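You operate a simulated robot arm through the tools that you are given. There is no shell and no other tool. Be economical: measure what you need, move in short steps, check, and stop when the job is done.

Carry out the task below with a simulated robot arm. There is one attempt and no reset: what you move stays moved.

TASK
Put the green round-footed post on the long plywood bench away on the top of the teal bench.
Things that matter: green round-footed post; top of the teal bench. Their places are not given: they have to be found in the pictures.

It is judged by the outcome, as a careful person would: the job done as asked, and still so three seconds after it is handed in. It fails if anything else is knocked over, pushed out of place, dropped, spilled or broken.

THE ROBOT
A 6-joint arm with a two-finger parallel gripper, fixed in place. Base frame: the origin is at the foot of the arm, x ahead of it, y to its left, z up. Lengths are in mm, angles in rad, forces in N, time in s.
Its first joint turns from -1.152 to 1.152 rad. Payload 2.9 kg.
Tool frame: the origin (TCP) lies between the finger pads and is the grasp point; the fingertips stand 30 mm ahead of it; z points along the fingers, y is the line along which they close. The gripper opens to 110 mm. The fingers are 20 mm wide and 10 mm thick; the gripper's body (48 by 112 mm) begins 55 mm behind the TCP.
Orientation is told as [roll, pitch, yaw] about the base's x, y, z axes, in that order, counted from this pose: with the fingers straight down and closing along the base's y, the tool's x points along the base's -x, its y along +y and its z along -z.

THE INTERFACE
- The arm moves only by the tool arm_command. Its argument "rows" is a list of rows, each an object (a shift or turn left out is 0, a gripper value left out holds the last) with "delta_pos": the shift along the tool's x, y, z in mm, a list of three; "rot": the turn, a rotation vector about the tool's x, y, z in rad, a list of three; "fingers": the opening, from 0 (shut) to 1 (fully open). In form: [{"delta_pos": [dx, dy, dz], "rot": [rx, ry, rz], "fingers": fingers}, ...]. A call has 1 to 12 rows; each row is the pose to reach, as a shift and turn from the pose commanded when the call began, along the tool's axes at that moment. A row lasts 0.2 s, in which the tool goes at most 50 mm and 0.15 rad; a call with a longer step from one row to the next is refused whole, and so is a gripper value outside its range. A pose out of reach is approached as far as the arm can. The call stops where the force on the tool passes 40 N (or 10 N more than at its start, if that is more) or the arm is blocked; 0.2 s more then pass. The fingers move at their own pace (about 108 mm/s each) and stop on an object; they squeeze with about 34 N. The grip force told is the motor's: it shows also when the fingers shut on nothing. Time passes only in rows, and 0.2 s behind the last, so rows that repeat a pose let the fingers close. It gives the time, the measured TCP pose, the force on the tool (base axes), the opening and the grip force at its end, in the units of the frame above (readings bear some noise).
- Cameras (640 x 400 px; columns grow to the right, rows downward): "scene" is fixed at [101, 455.1, 1402.7]; the picture's right is [-0.49, -0.87, 0.00], its down [-0.34, 0.19, -0.92] and it looks along [0.80, -0.45, -0.39] (base axes); focal length 359 px, centre (320, 200). "wrist" rides on the gripper at [-36, 0, -57] in the tool frame; the picture's right is [0.00, -1.00, 0.00], its down [0.97, 0.00, -0.24] and it looks along [0.24, 0.00, 0.97] (tool axes); focal length 218 px, centre (320, 200).
- grab_frame(camera): a new picture of that camera. No time passes.
- measure_at(camera, pixels): for up to 12 pixels [column, row] of the newest picture of that camera ("zoom" is the newest enlarged one), the place [x, y, z] in the base frame of the surface seen there, good to about 2 mm. No time passes.
- inspect(camera, box): a new picture of the part [left, top, right, bottom] of that camera's present view, enlarged. No time passes.
- close_job(): hands the job in; it is judged then, once.

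Work in short steps. Measure before you move; look again where a grasp or a placing could have gone wrong, and mend it. You have 60 turns and 14 pictures in all, the two below and enlarged ones among them. Open the gripper and draw the arm clear of the work before you hand the job in, unless the task says otherwise; then end with one line.

The tools are called after "Call:" as a command line: name --argument value ..., lists and objects as JSON in quotes. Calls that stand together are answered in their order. arm_command: Moves the arm, as the interface text tells. Its arguments: {"type":"object","properties":{"rows":{"type":"array","items":{"type":"object","properties":{"delta_pos":{"type":"array","items":{"type":"number"}},"rot":{"type":"array","items":{"type":"number"}},"fingers":{"type":"number"}}}}},"required":["rows"]} The other tools are called the same way: grab_frame (camera) takes a picture; measure_at (camera, pixels) gives the place of the surface under pixels of a picture; inspect (camera, box) takes an enlarged picture of a part of a camera's view; close_job () hands the job in.

At the start:

```text
time_s: 0.0
position: [454.4, 63.6, 1232.0]
tool_rot: [0.003, 0.0, 0.0]
contact_force: [0.1, 0.3, -0.6]
gripper_width: 109.8
finger_force: 0.0
```

scene: 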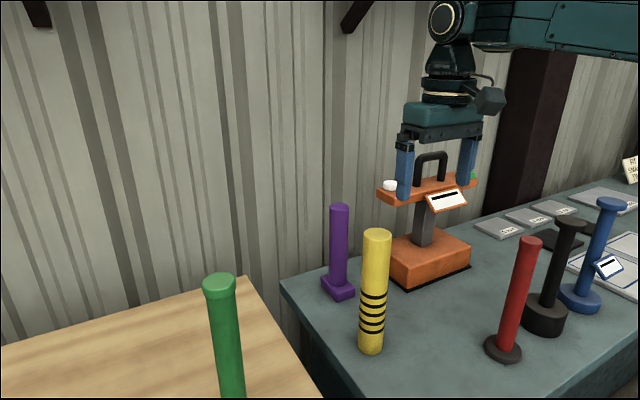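
wrist: 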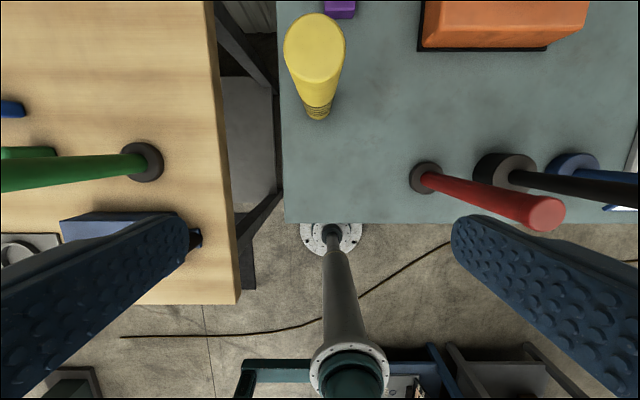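

The wrist picture shows the green post with a dark round foot at about (143,162) on the plywood bench, and the teal bench on the right. I'll measure these surfaces.

Call:
measure_at --camera "wrist" --pixels '[[143, 146], [158, 165], [140, 180], [135, 160], [100, 166], [50, 172], [10, 174], [200, 180], [30, 153], [315, 180], [380, 180], [290, 215]]'

Call:
measure_at --camera "scene" --pixels '[[219, 280], [222, 315], [230, 380], [205, 290], [235, 280], [340, 215], [376, 240], [372, 345], [530, 240], [505, 350], [290, 282], [420, 370]]'

Call:
inspect --camera "wrist" --box '[0, 80, 240, 310]'

```text
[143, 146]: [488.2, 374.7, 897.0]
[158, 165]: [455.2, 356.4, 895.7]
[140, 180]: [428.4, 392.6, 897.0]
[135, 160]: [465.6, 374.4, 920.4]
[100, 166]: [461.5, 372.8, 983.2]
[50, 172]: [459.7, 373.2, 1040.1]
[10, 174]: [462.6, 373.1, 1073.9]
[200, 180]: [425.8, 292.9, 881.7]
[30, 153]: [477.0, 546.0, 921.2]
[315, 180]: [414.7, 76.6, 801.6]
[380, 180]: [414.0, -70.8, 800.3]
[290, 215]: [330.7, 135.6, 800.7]
```

```text
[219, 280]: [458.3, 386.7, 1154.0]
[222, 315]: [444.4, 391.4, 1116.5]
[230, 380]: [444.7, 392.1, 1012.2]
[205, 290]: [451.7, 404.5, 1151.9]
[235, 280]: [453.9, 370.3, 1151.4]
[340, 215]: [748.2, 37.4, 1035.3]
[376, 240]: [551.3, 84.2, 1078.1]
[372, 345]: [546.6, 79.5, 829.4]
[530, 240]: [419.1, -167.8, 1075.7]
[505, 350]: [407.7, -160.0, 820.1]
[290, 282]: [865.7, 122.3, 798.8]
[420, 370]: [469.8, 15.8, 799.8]
```

```text
1.74 times, centred on (120, 195) of wrist
```

zoom: 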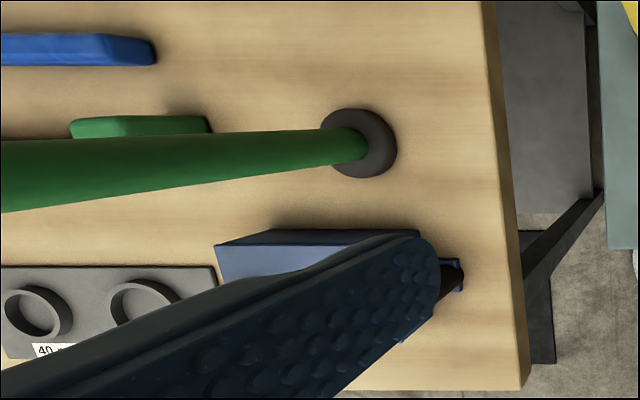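

The foot is centred near (460, 388) with a radius of 31. The shaft radius is about 15 and the top is at z≈1155. I'll check the cap so I can choose the grip height.

Call:
inspect --camera "scene" --box '[180, 260, 280, 322]'

Call:
measure_at --camera "wrist" --pixels '[[110, 225], [10, 245], [315, 100], [315, 40], [420, 165], [450, 30], [290, 30], [360, 205]]'

```text
6.40 times, centred on (230, 291) of scene
```

zoom: 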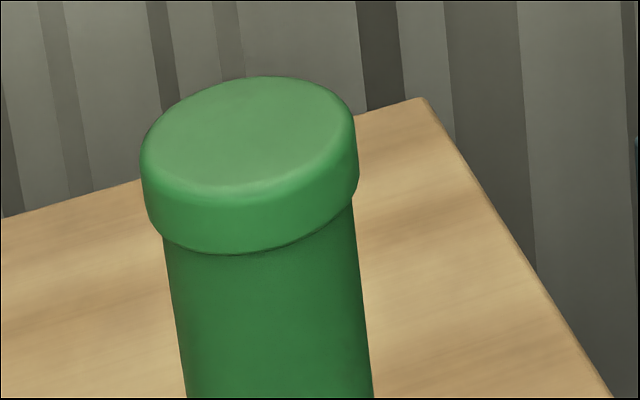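

```text
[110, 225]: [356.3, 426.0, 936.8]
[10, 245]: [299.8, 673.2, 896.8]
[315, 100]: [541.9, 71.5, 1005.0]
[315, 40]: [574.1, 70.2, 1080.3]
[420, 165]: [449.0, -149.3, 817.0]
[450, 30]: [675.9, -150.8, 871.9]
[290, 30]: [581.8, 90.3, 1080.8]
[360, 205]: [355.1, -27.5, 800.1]
```

Call:
measure_at --camera "zoom" --pixels '[[250, 82], [250, 130], [150, 150], [350, 130], [220, 180], [240, 215], [240, 245], [245, 275], [170, 280], [355, 240], [270, 390]]'

```text
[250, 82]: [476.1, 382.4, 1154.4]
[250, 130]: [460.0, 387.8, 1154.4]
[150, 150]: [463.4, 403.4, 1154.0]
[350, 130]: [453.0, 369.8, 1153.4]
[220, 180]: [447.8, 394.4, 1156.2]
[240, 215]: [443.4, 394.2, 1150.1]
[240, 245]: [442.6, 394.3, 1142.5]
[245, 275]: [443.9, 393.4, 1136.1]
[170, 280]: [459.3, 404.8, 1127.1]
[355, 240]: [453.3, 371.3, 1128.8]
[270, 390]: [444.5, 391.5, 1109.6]
```

The cap spans z 1140–1155 with a radius of about 19, and the shaft below it is slightly thinner. I'll move above the post at the current height, where the fingertips at 1202 clear everything.

Call:
arm_command --rows '[{"delta_pos": [-1, 36, 0], "fingers": 1}, {"delta_pos": [-1, 72, 0]}, {"delta_pos": [-2, 108, 0]}, {"delta_pos": [-3, 144, 0]}, {"delta_pos": [-3, 180, 0]}, {"delta_pos": [-4, 216, 0]}, {"delta_pos": [-5, 252, 0]}, {"delta_pos": [-5, 288, 0]}, {"delta_pos": [-5.6, 315, 0]}, {"delta_pos": [-5.6, 324, 0]}, {"delta_pos": [-5.6, 324, 0]}]'

```text
time_s: 2.4
position: [444.9, 377.0, 1213.9]
tool_rot: [0.002, -0.002, 0.001]
contact_force: [0.7, -0.5, -0.2]
gripper_width: 110.0
finger_force: 0.1
out of reach, approached as far as the arm can: row 8, 9, 10, 11
```

The arm stopped short because of its reach at this height. I'll step down a little to see how the commanded pose is counted.

Call:
arm_command --rows '[{"delta_pos": [0, 0, 10]}, {"delta_pos": [0, 0, 20]}, {"delta_pos": [0, 0, 20]}]'

```text
time_s: 3.2
position: [443.1, 375.8, 1194.3]
tool_rot: [0.003, -0.001, 0.0]
contact_force: [0.5, -0.3, 0.4]
gripper_width: 109.9
finger_force: 0.0
```

Shifts count from the clamped pose. I'll centre on (460, 388) while descending; the fingers clear the cap by at least 20 mm.

Call:
arm_command --rows '[{"delta_pos": [-3, 4, 15]}, {"delta_pos": [-7, 8, 30]}, {"delta_pos": [-12, 11, 45]}, {"delta_pos": [-16.5, 11.8, 60]}, {"delta_pos": [-16.9, 11.8, 72]}, {"delta_pos": [-16.9, 11.8, 82]}, {"delta_pos": [-16.9, 11.8, 82]}]'

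```text
time_s: 4.8
position: [461.0, 387.6, 1112.9]
tool_rot: [-0.001, -0.001, 0.001]
contact_force: [-1.0, -0.1, 0.0]
gripper_width: 110.2
finger_force: 0.0
```

I'm centred on the post at z 1113. I'll go down 4 mm and close.

Call:
arm_command --rows '[{"delta_pos": [1, 0, 4]}, {"delta_pos": [1, 0, 4], "fingers": 0}, {"delta_pos": [1, 0, 4]}, {"delta_pos": [1, 0, 4]}, {"delta_pos": [1, 0, 4]}, {"delta_pos": [1, 0, 4]}]'

Call:
grab_frame --camera "scene"

```text
time_s: 6.2
position: [460.7, 388.6, 1110.4]
tool_rot: [0.002, 0.001, 0.0]
contact_force: [0.8, 0.7, 0.5]
gripper_width: 37.4
finger_force: 33.8
```

```text
9 pictures are left
```

scene: 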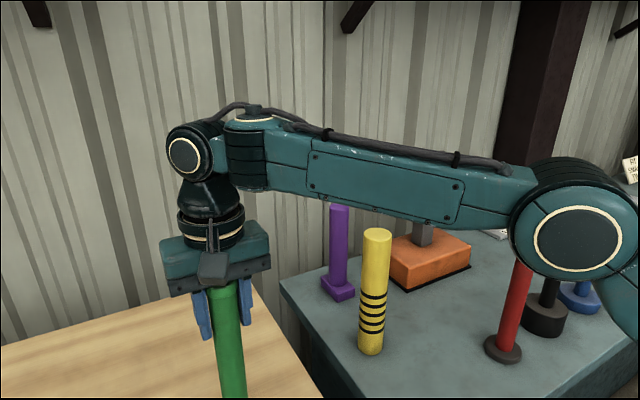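

It holds at a width of 37.4. I'll lift gently by 25 mm.

Call:
arm_command --rows '[{"delta_pos": [0, 0, -5]}, {"delta_pos": [0, 0, -12]}, {"delta_pos": [0, 0, -20]}, {"delta_pos": [0, 0, -25]}, {"delta_pos": [0, 0, -25]}]'

Call:
grab_frame --camera "wrist"

```text
time_s: 7.4
position: [459.8, 386.9, 1135.1]
tool_rot: [0.002, 0.001, 0.001]
contact_force: [0.2, -0.8, -3.8]
gripper_width: 37.2
finger_force: 34.0
```

```text
8 pictures are left
```

wrist: 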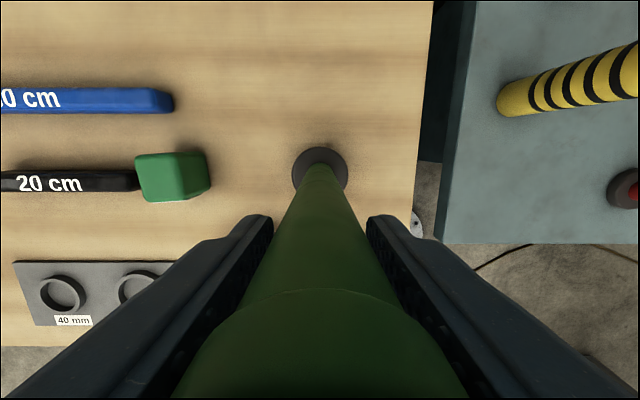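

The weight is on the tool at about 3.8 N. I'll measure the foot to check the clearance and tilt.

Call:
measure_at --camera "wrist" --pixels '[[318, 149], [294, 172], [345, 172], [318, 157], [318, 180], [318, 230], [420, 300]]'

```text
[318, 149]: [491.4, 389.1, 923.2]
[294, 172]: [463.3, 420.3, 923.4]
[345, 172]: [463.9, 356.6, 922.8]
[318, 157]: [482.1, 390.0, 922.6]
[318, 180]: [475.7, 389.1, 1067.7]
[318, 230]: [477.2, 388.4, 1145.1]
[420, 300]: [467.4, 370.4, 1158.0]
```

It hangs vertical, with the foot about 25 mm clear. I'll carry it towards (430, 0), which is free teal surface, along a line well clear of the yellow post.

Call:
arm_command --rows '[{"delta_pos": [3, -8, 0]}, {"delta_pos": [7, -22, 0]}, {"delta_pos": [11, -40, 0]}, {"delta_pos": [15, -60, 0]}, {"delta_pos": [19, -80, 0]}, {"delta_pos": [23, -100, 0]}, {"delta_pos": [27, -120, 0]}, {"delta_pos": [30, -140, 0]}, {"delta_pos": [30, -160, 0]}, {"delta_pos": [30, -178, 0]}, {"delta_pos": [30, -190, 0]}, {"delta_pos": [30, -195, 0]}]'

Call:
arm_command --rows '[{"delta_pos": [0, -8, 0]}, {"delta_pos": [0, -22, 0]}, {"delta_pos": [0, -40, 0]}, {"delta_pos": [0, -60, 0]}, {"delta_pos": [0, -80, 0]}, {"delta_pos": [0, -100, 0]}, {"delta_pos": [0, -120, 0]}, {"delta_pos": [0, -140, 0]}, {"delta_pos": [0, -160, 0]}, {"delta_pos": [0, -178, 0]}, {"delta_pos": [0, -190, 0]}, {"delta_pos": [0, -192, 0]}]'

Call:
grab_frame --camera "wrist"

Call:
grab_frame --camera "scene"

```text
time_s: 10.0
position: [431.7, 193.0, 1132.9]
tool_rot: [0.002, 0.0, -0.001]
contact_force: [-0.1, -0.4, -3.6]
gripper_width: 37.1
finger_force: 34.1
```

```text
time_s: 12.6
position: [430.4, 0.9, 1134.4]
tool_rot: [0.001, 0.0, 0.001]
contact_force: [0.6, 0.4, -3.2]
gripper_width: 37.6
finger_force: 33.8
```

```text
7 pictures are left
```

wrist: 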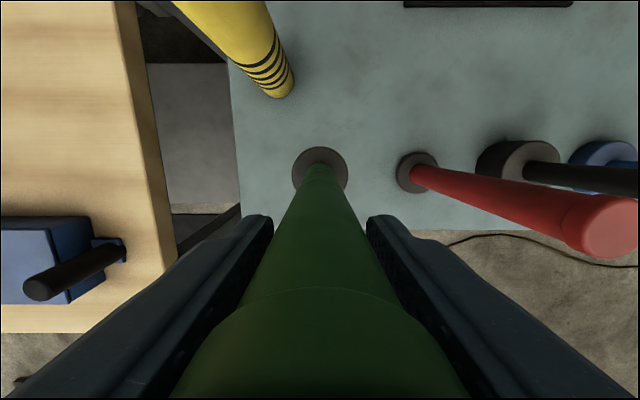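

```text
6 pictures are left
```

scene: 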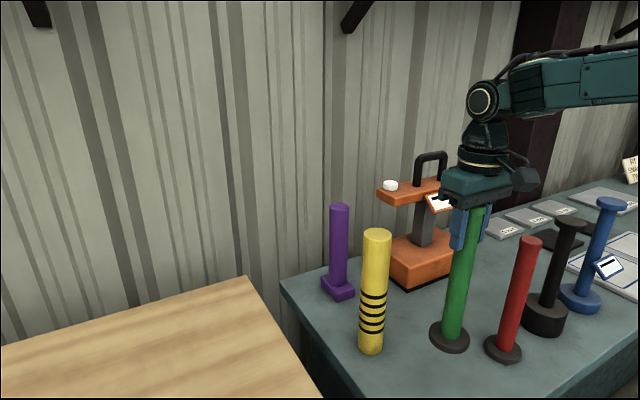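

The spot is free and the foot is about 105 mm above the teal surface. I'll descend 97 mm, then creep down.

Call:
arm_command --rows '[{"delta_pos": [0, 0, 8]}, {"delta_pos": [0, 0, 22]}, {"delta_pos": [0, 0, 40]}, {"delta_pos": [0, 0, 58]}, {"delta_pos": [0, 0, 75]}, {"delta_pos": [0, 0, 88]}, {"delta_pos": [0, 0, 95]}, {"delta_pos": [0, 0, 97]}, {"delta_pos": [0, 0, 97]}]'

Call:
arm_command --rows '[{"delta_pos": [0, 0, 2]}, {"delta_pos": [0, 0, 4]}, {"delta_pos": [0, 0, 6]}, {"delta_pos": [0, 0, 6]}]'

```text
time_s: 14.6
position: [430.3, 0.8, 1037.2]
tool_rot: [0.001, -0.002, 0.0]
contact_force: [0.0, 0.4, -3.3]
gripper_width: 37.0
finger_force: 33.7
```

```text
time_s: 15.6
position: [432.9, 0.9, 1031.1]
tool_rot: [0.002, 0.0, -0.002]
contact_force: [-0.9, -0.1, -3.2]
gripper_width: 37.1
finger_force: 34.0
```

Still hanging, since the force is unchanged. I'll lower it in 1 mm steps until contact.

Call:
arm_command --rows '[{"delta_pos": [0, 0, 1]}, {"delta_pos": [0, 0, 1]}]'

Call:
arm_command --rows '[{"delta_pos": [0, 0, 1]}, {"delta_pos": [0, 0, 1]}]'

```text
time_s: 16.2
position: [431.3, 1.4, 1030.5]
tool_rot: [0.002, 0.001, 0.001]
contact_force: [-0.6, 0.3, -3.5]
gripper_width: 37.3
finger_force: 34.2
```

```text
time_s: 16.8
position: [431.6, 0.9, 1028.9]
tool_rot: [0.001, -0.003, 0.0]
contact_force: [-1.7, 0.9, 5.3]
gripper_width: 37.2
finger_force: 34.0
```

Force went to +5.3 N, so the foot is on the bench. I'll open the gripper slowly.

Call:
arm_command --rows '[{"delta_pos": [0, 0, 0], "fingers": 0.42}, {"delta_pos": [0, 0, 0], "fingers": 0.5}, {"delta_pos": [0, 0, 0], "fingers": 0.7}, {"delta_pos": [0, 0, 0], "fingers": 1}, {"delta_pos": [0, 0, 0]}, {"delta_pos": [0, 0, 0]}]'

Call:
grab_frame --camera "scene"

```text
time_s: 18.2
position: [430.9, 0.7, 1029.6]
tool_rot: [0.003, 0.0, 0.001]
contact_force: [-0.6, -0.2, 0.0]
gripper_width: 109.9
finger_force: 0.0
```

```text
5 pictures are left
```

scene: 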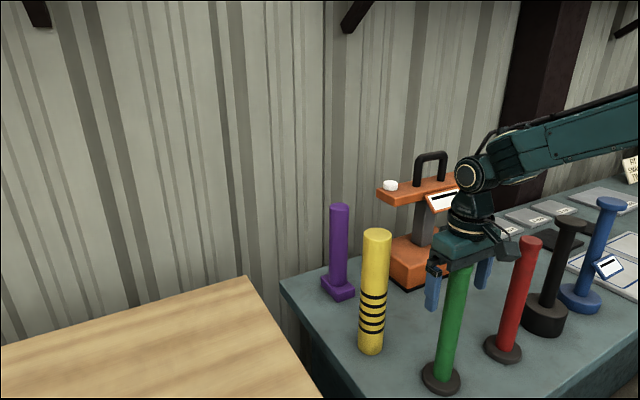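

The post stands free between the open fingers. I'll withdraw straight up.

Call:
arm_command --rows '[{"delta_pos": [0, 0, -15]}, {"delta_pos": [0, 0, -40]}, {"delta_pos": [0, 0, -70]}, {"delta_pos": [0, 0, -100]}, {"delta_pos": [0, 0, -130]}, {"delta_pos": [0, 0, -160]}, {"delta_pos": [0, 0, -190]}, {"delta_pos": [0, 0, -200]}, {"delta_pos": [0, 0, -200]}]'

Call:
grab_frame --camera "scene"

Call:
grab_frame --camera "wrist"

```text
time_s: 20.2
position: [430.7, 0.4, 1230.7]
tool_rot: [0.001, -0.002, -0.001]
contact_force: [0.2, 0.0, -0.5]
gripper_width: 109.9
finger_force: 0.1
```

```text
4 pictures are left
```

scene: 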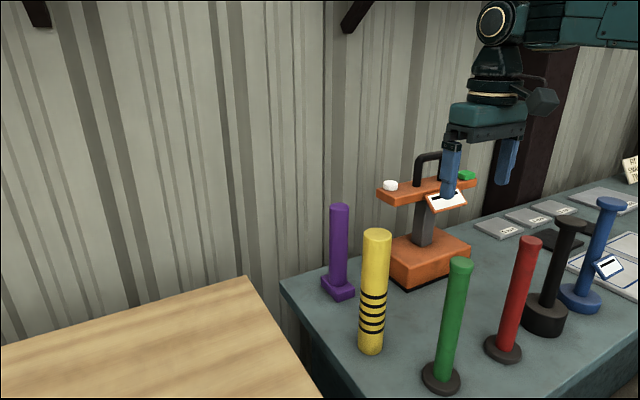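

```text
3 pictures are left
```

wrist: 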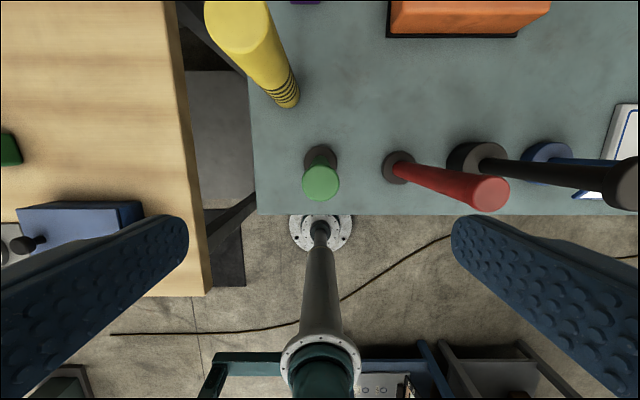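

The green post stands upright on the teal bench, nothing else has moved, and the arm is clear. I'll hand it in.

Call:
close_job

```text
The job is handed in.
```

The green round-footed post now stands upright on top of the teal bench at about (431, 1); nothing else was moved, and the gripper is open and clear.
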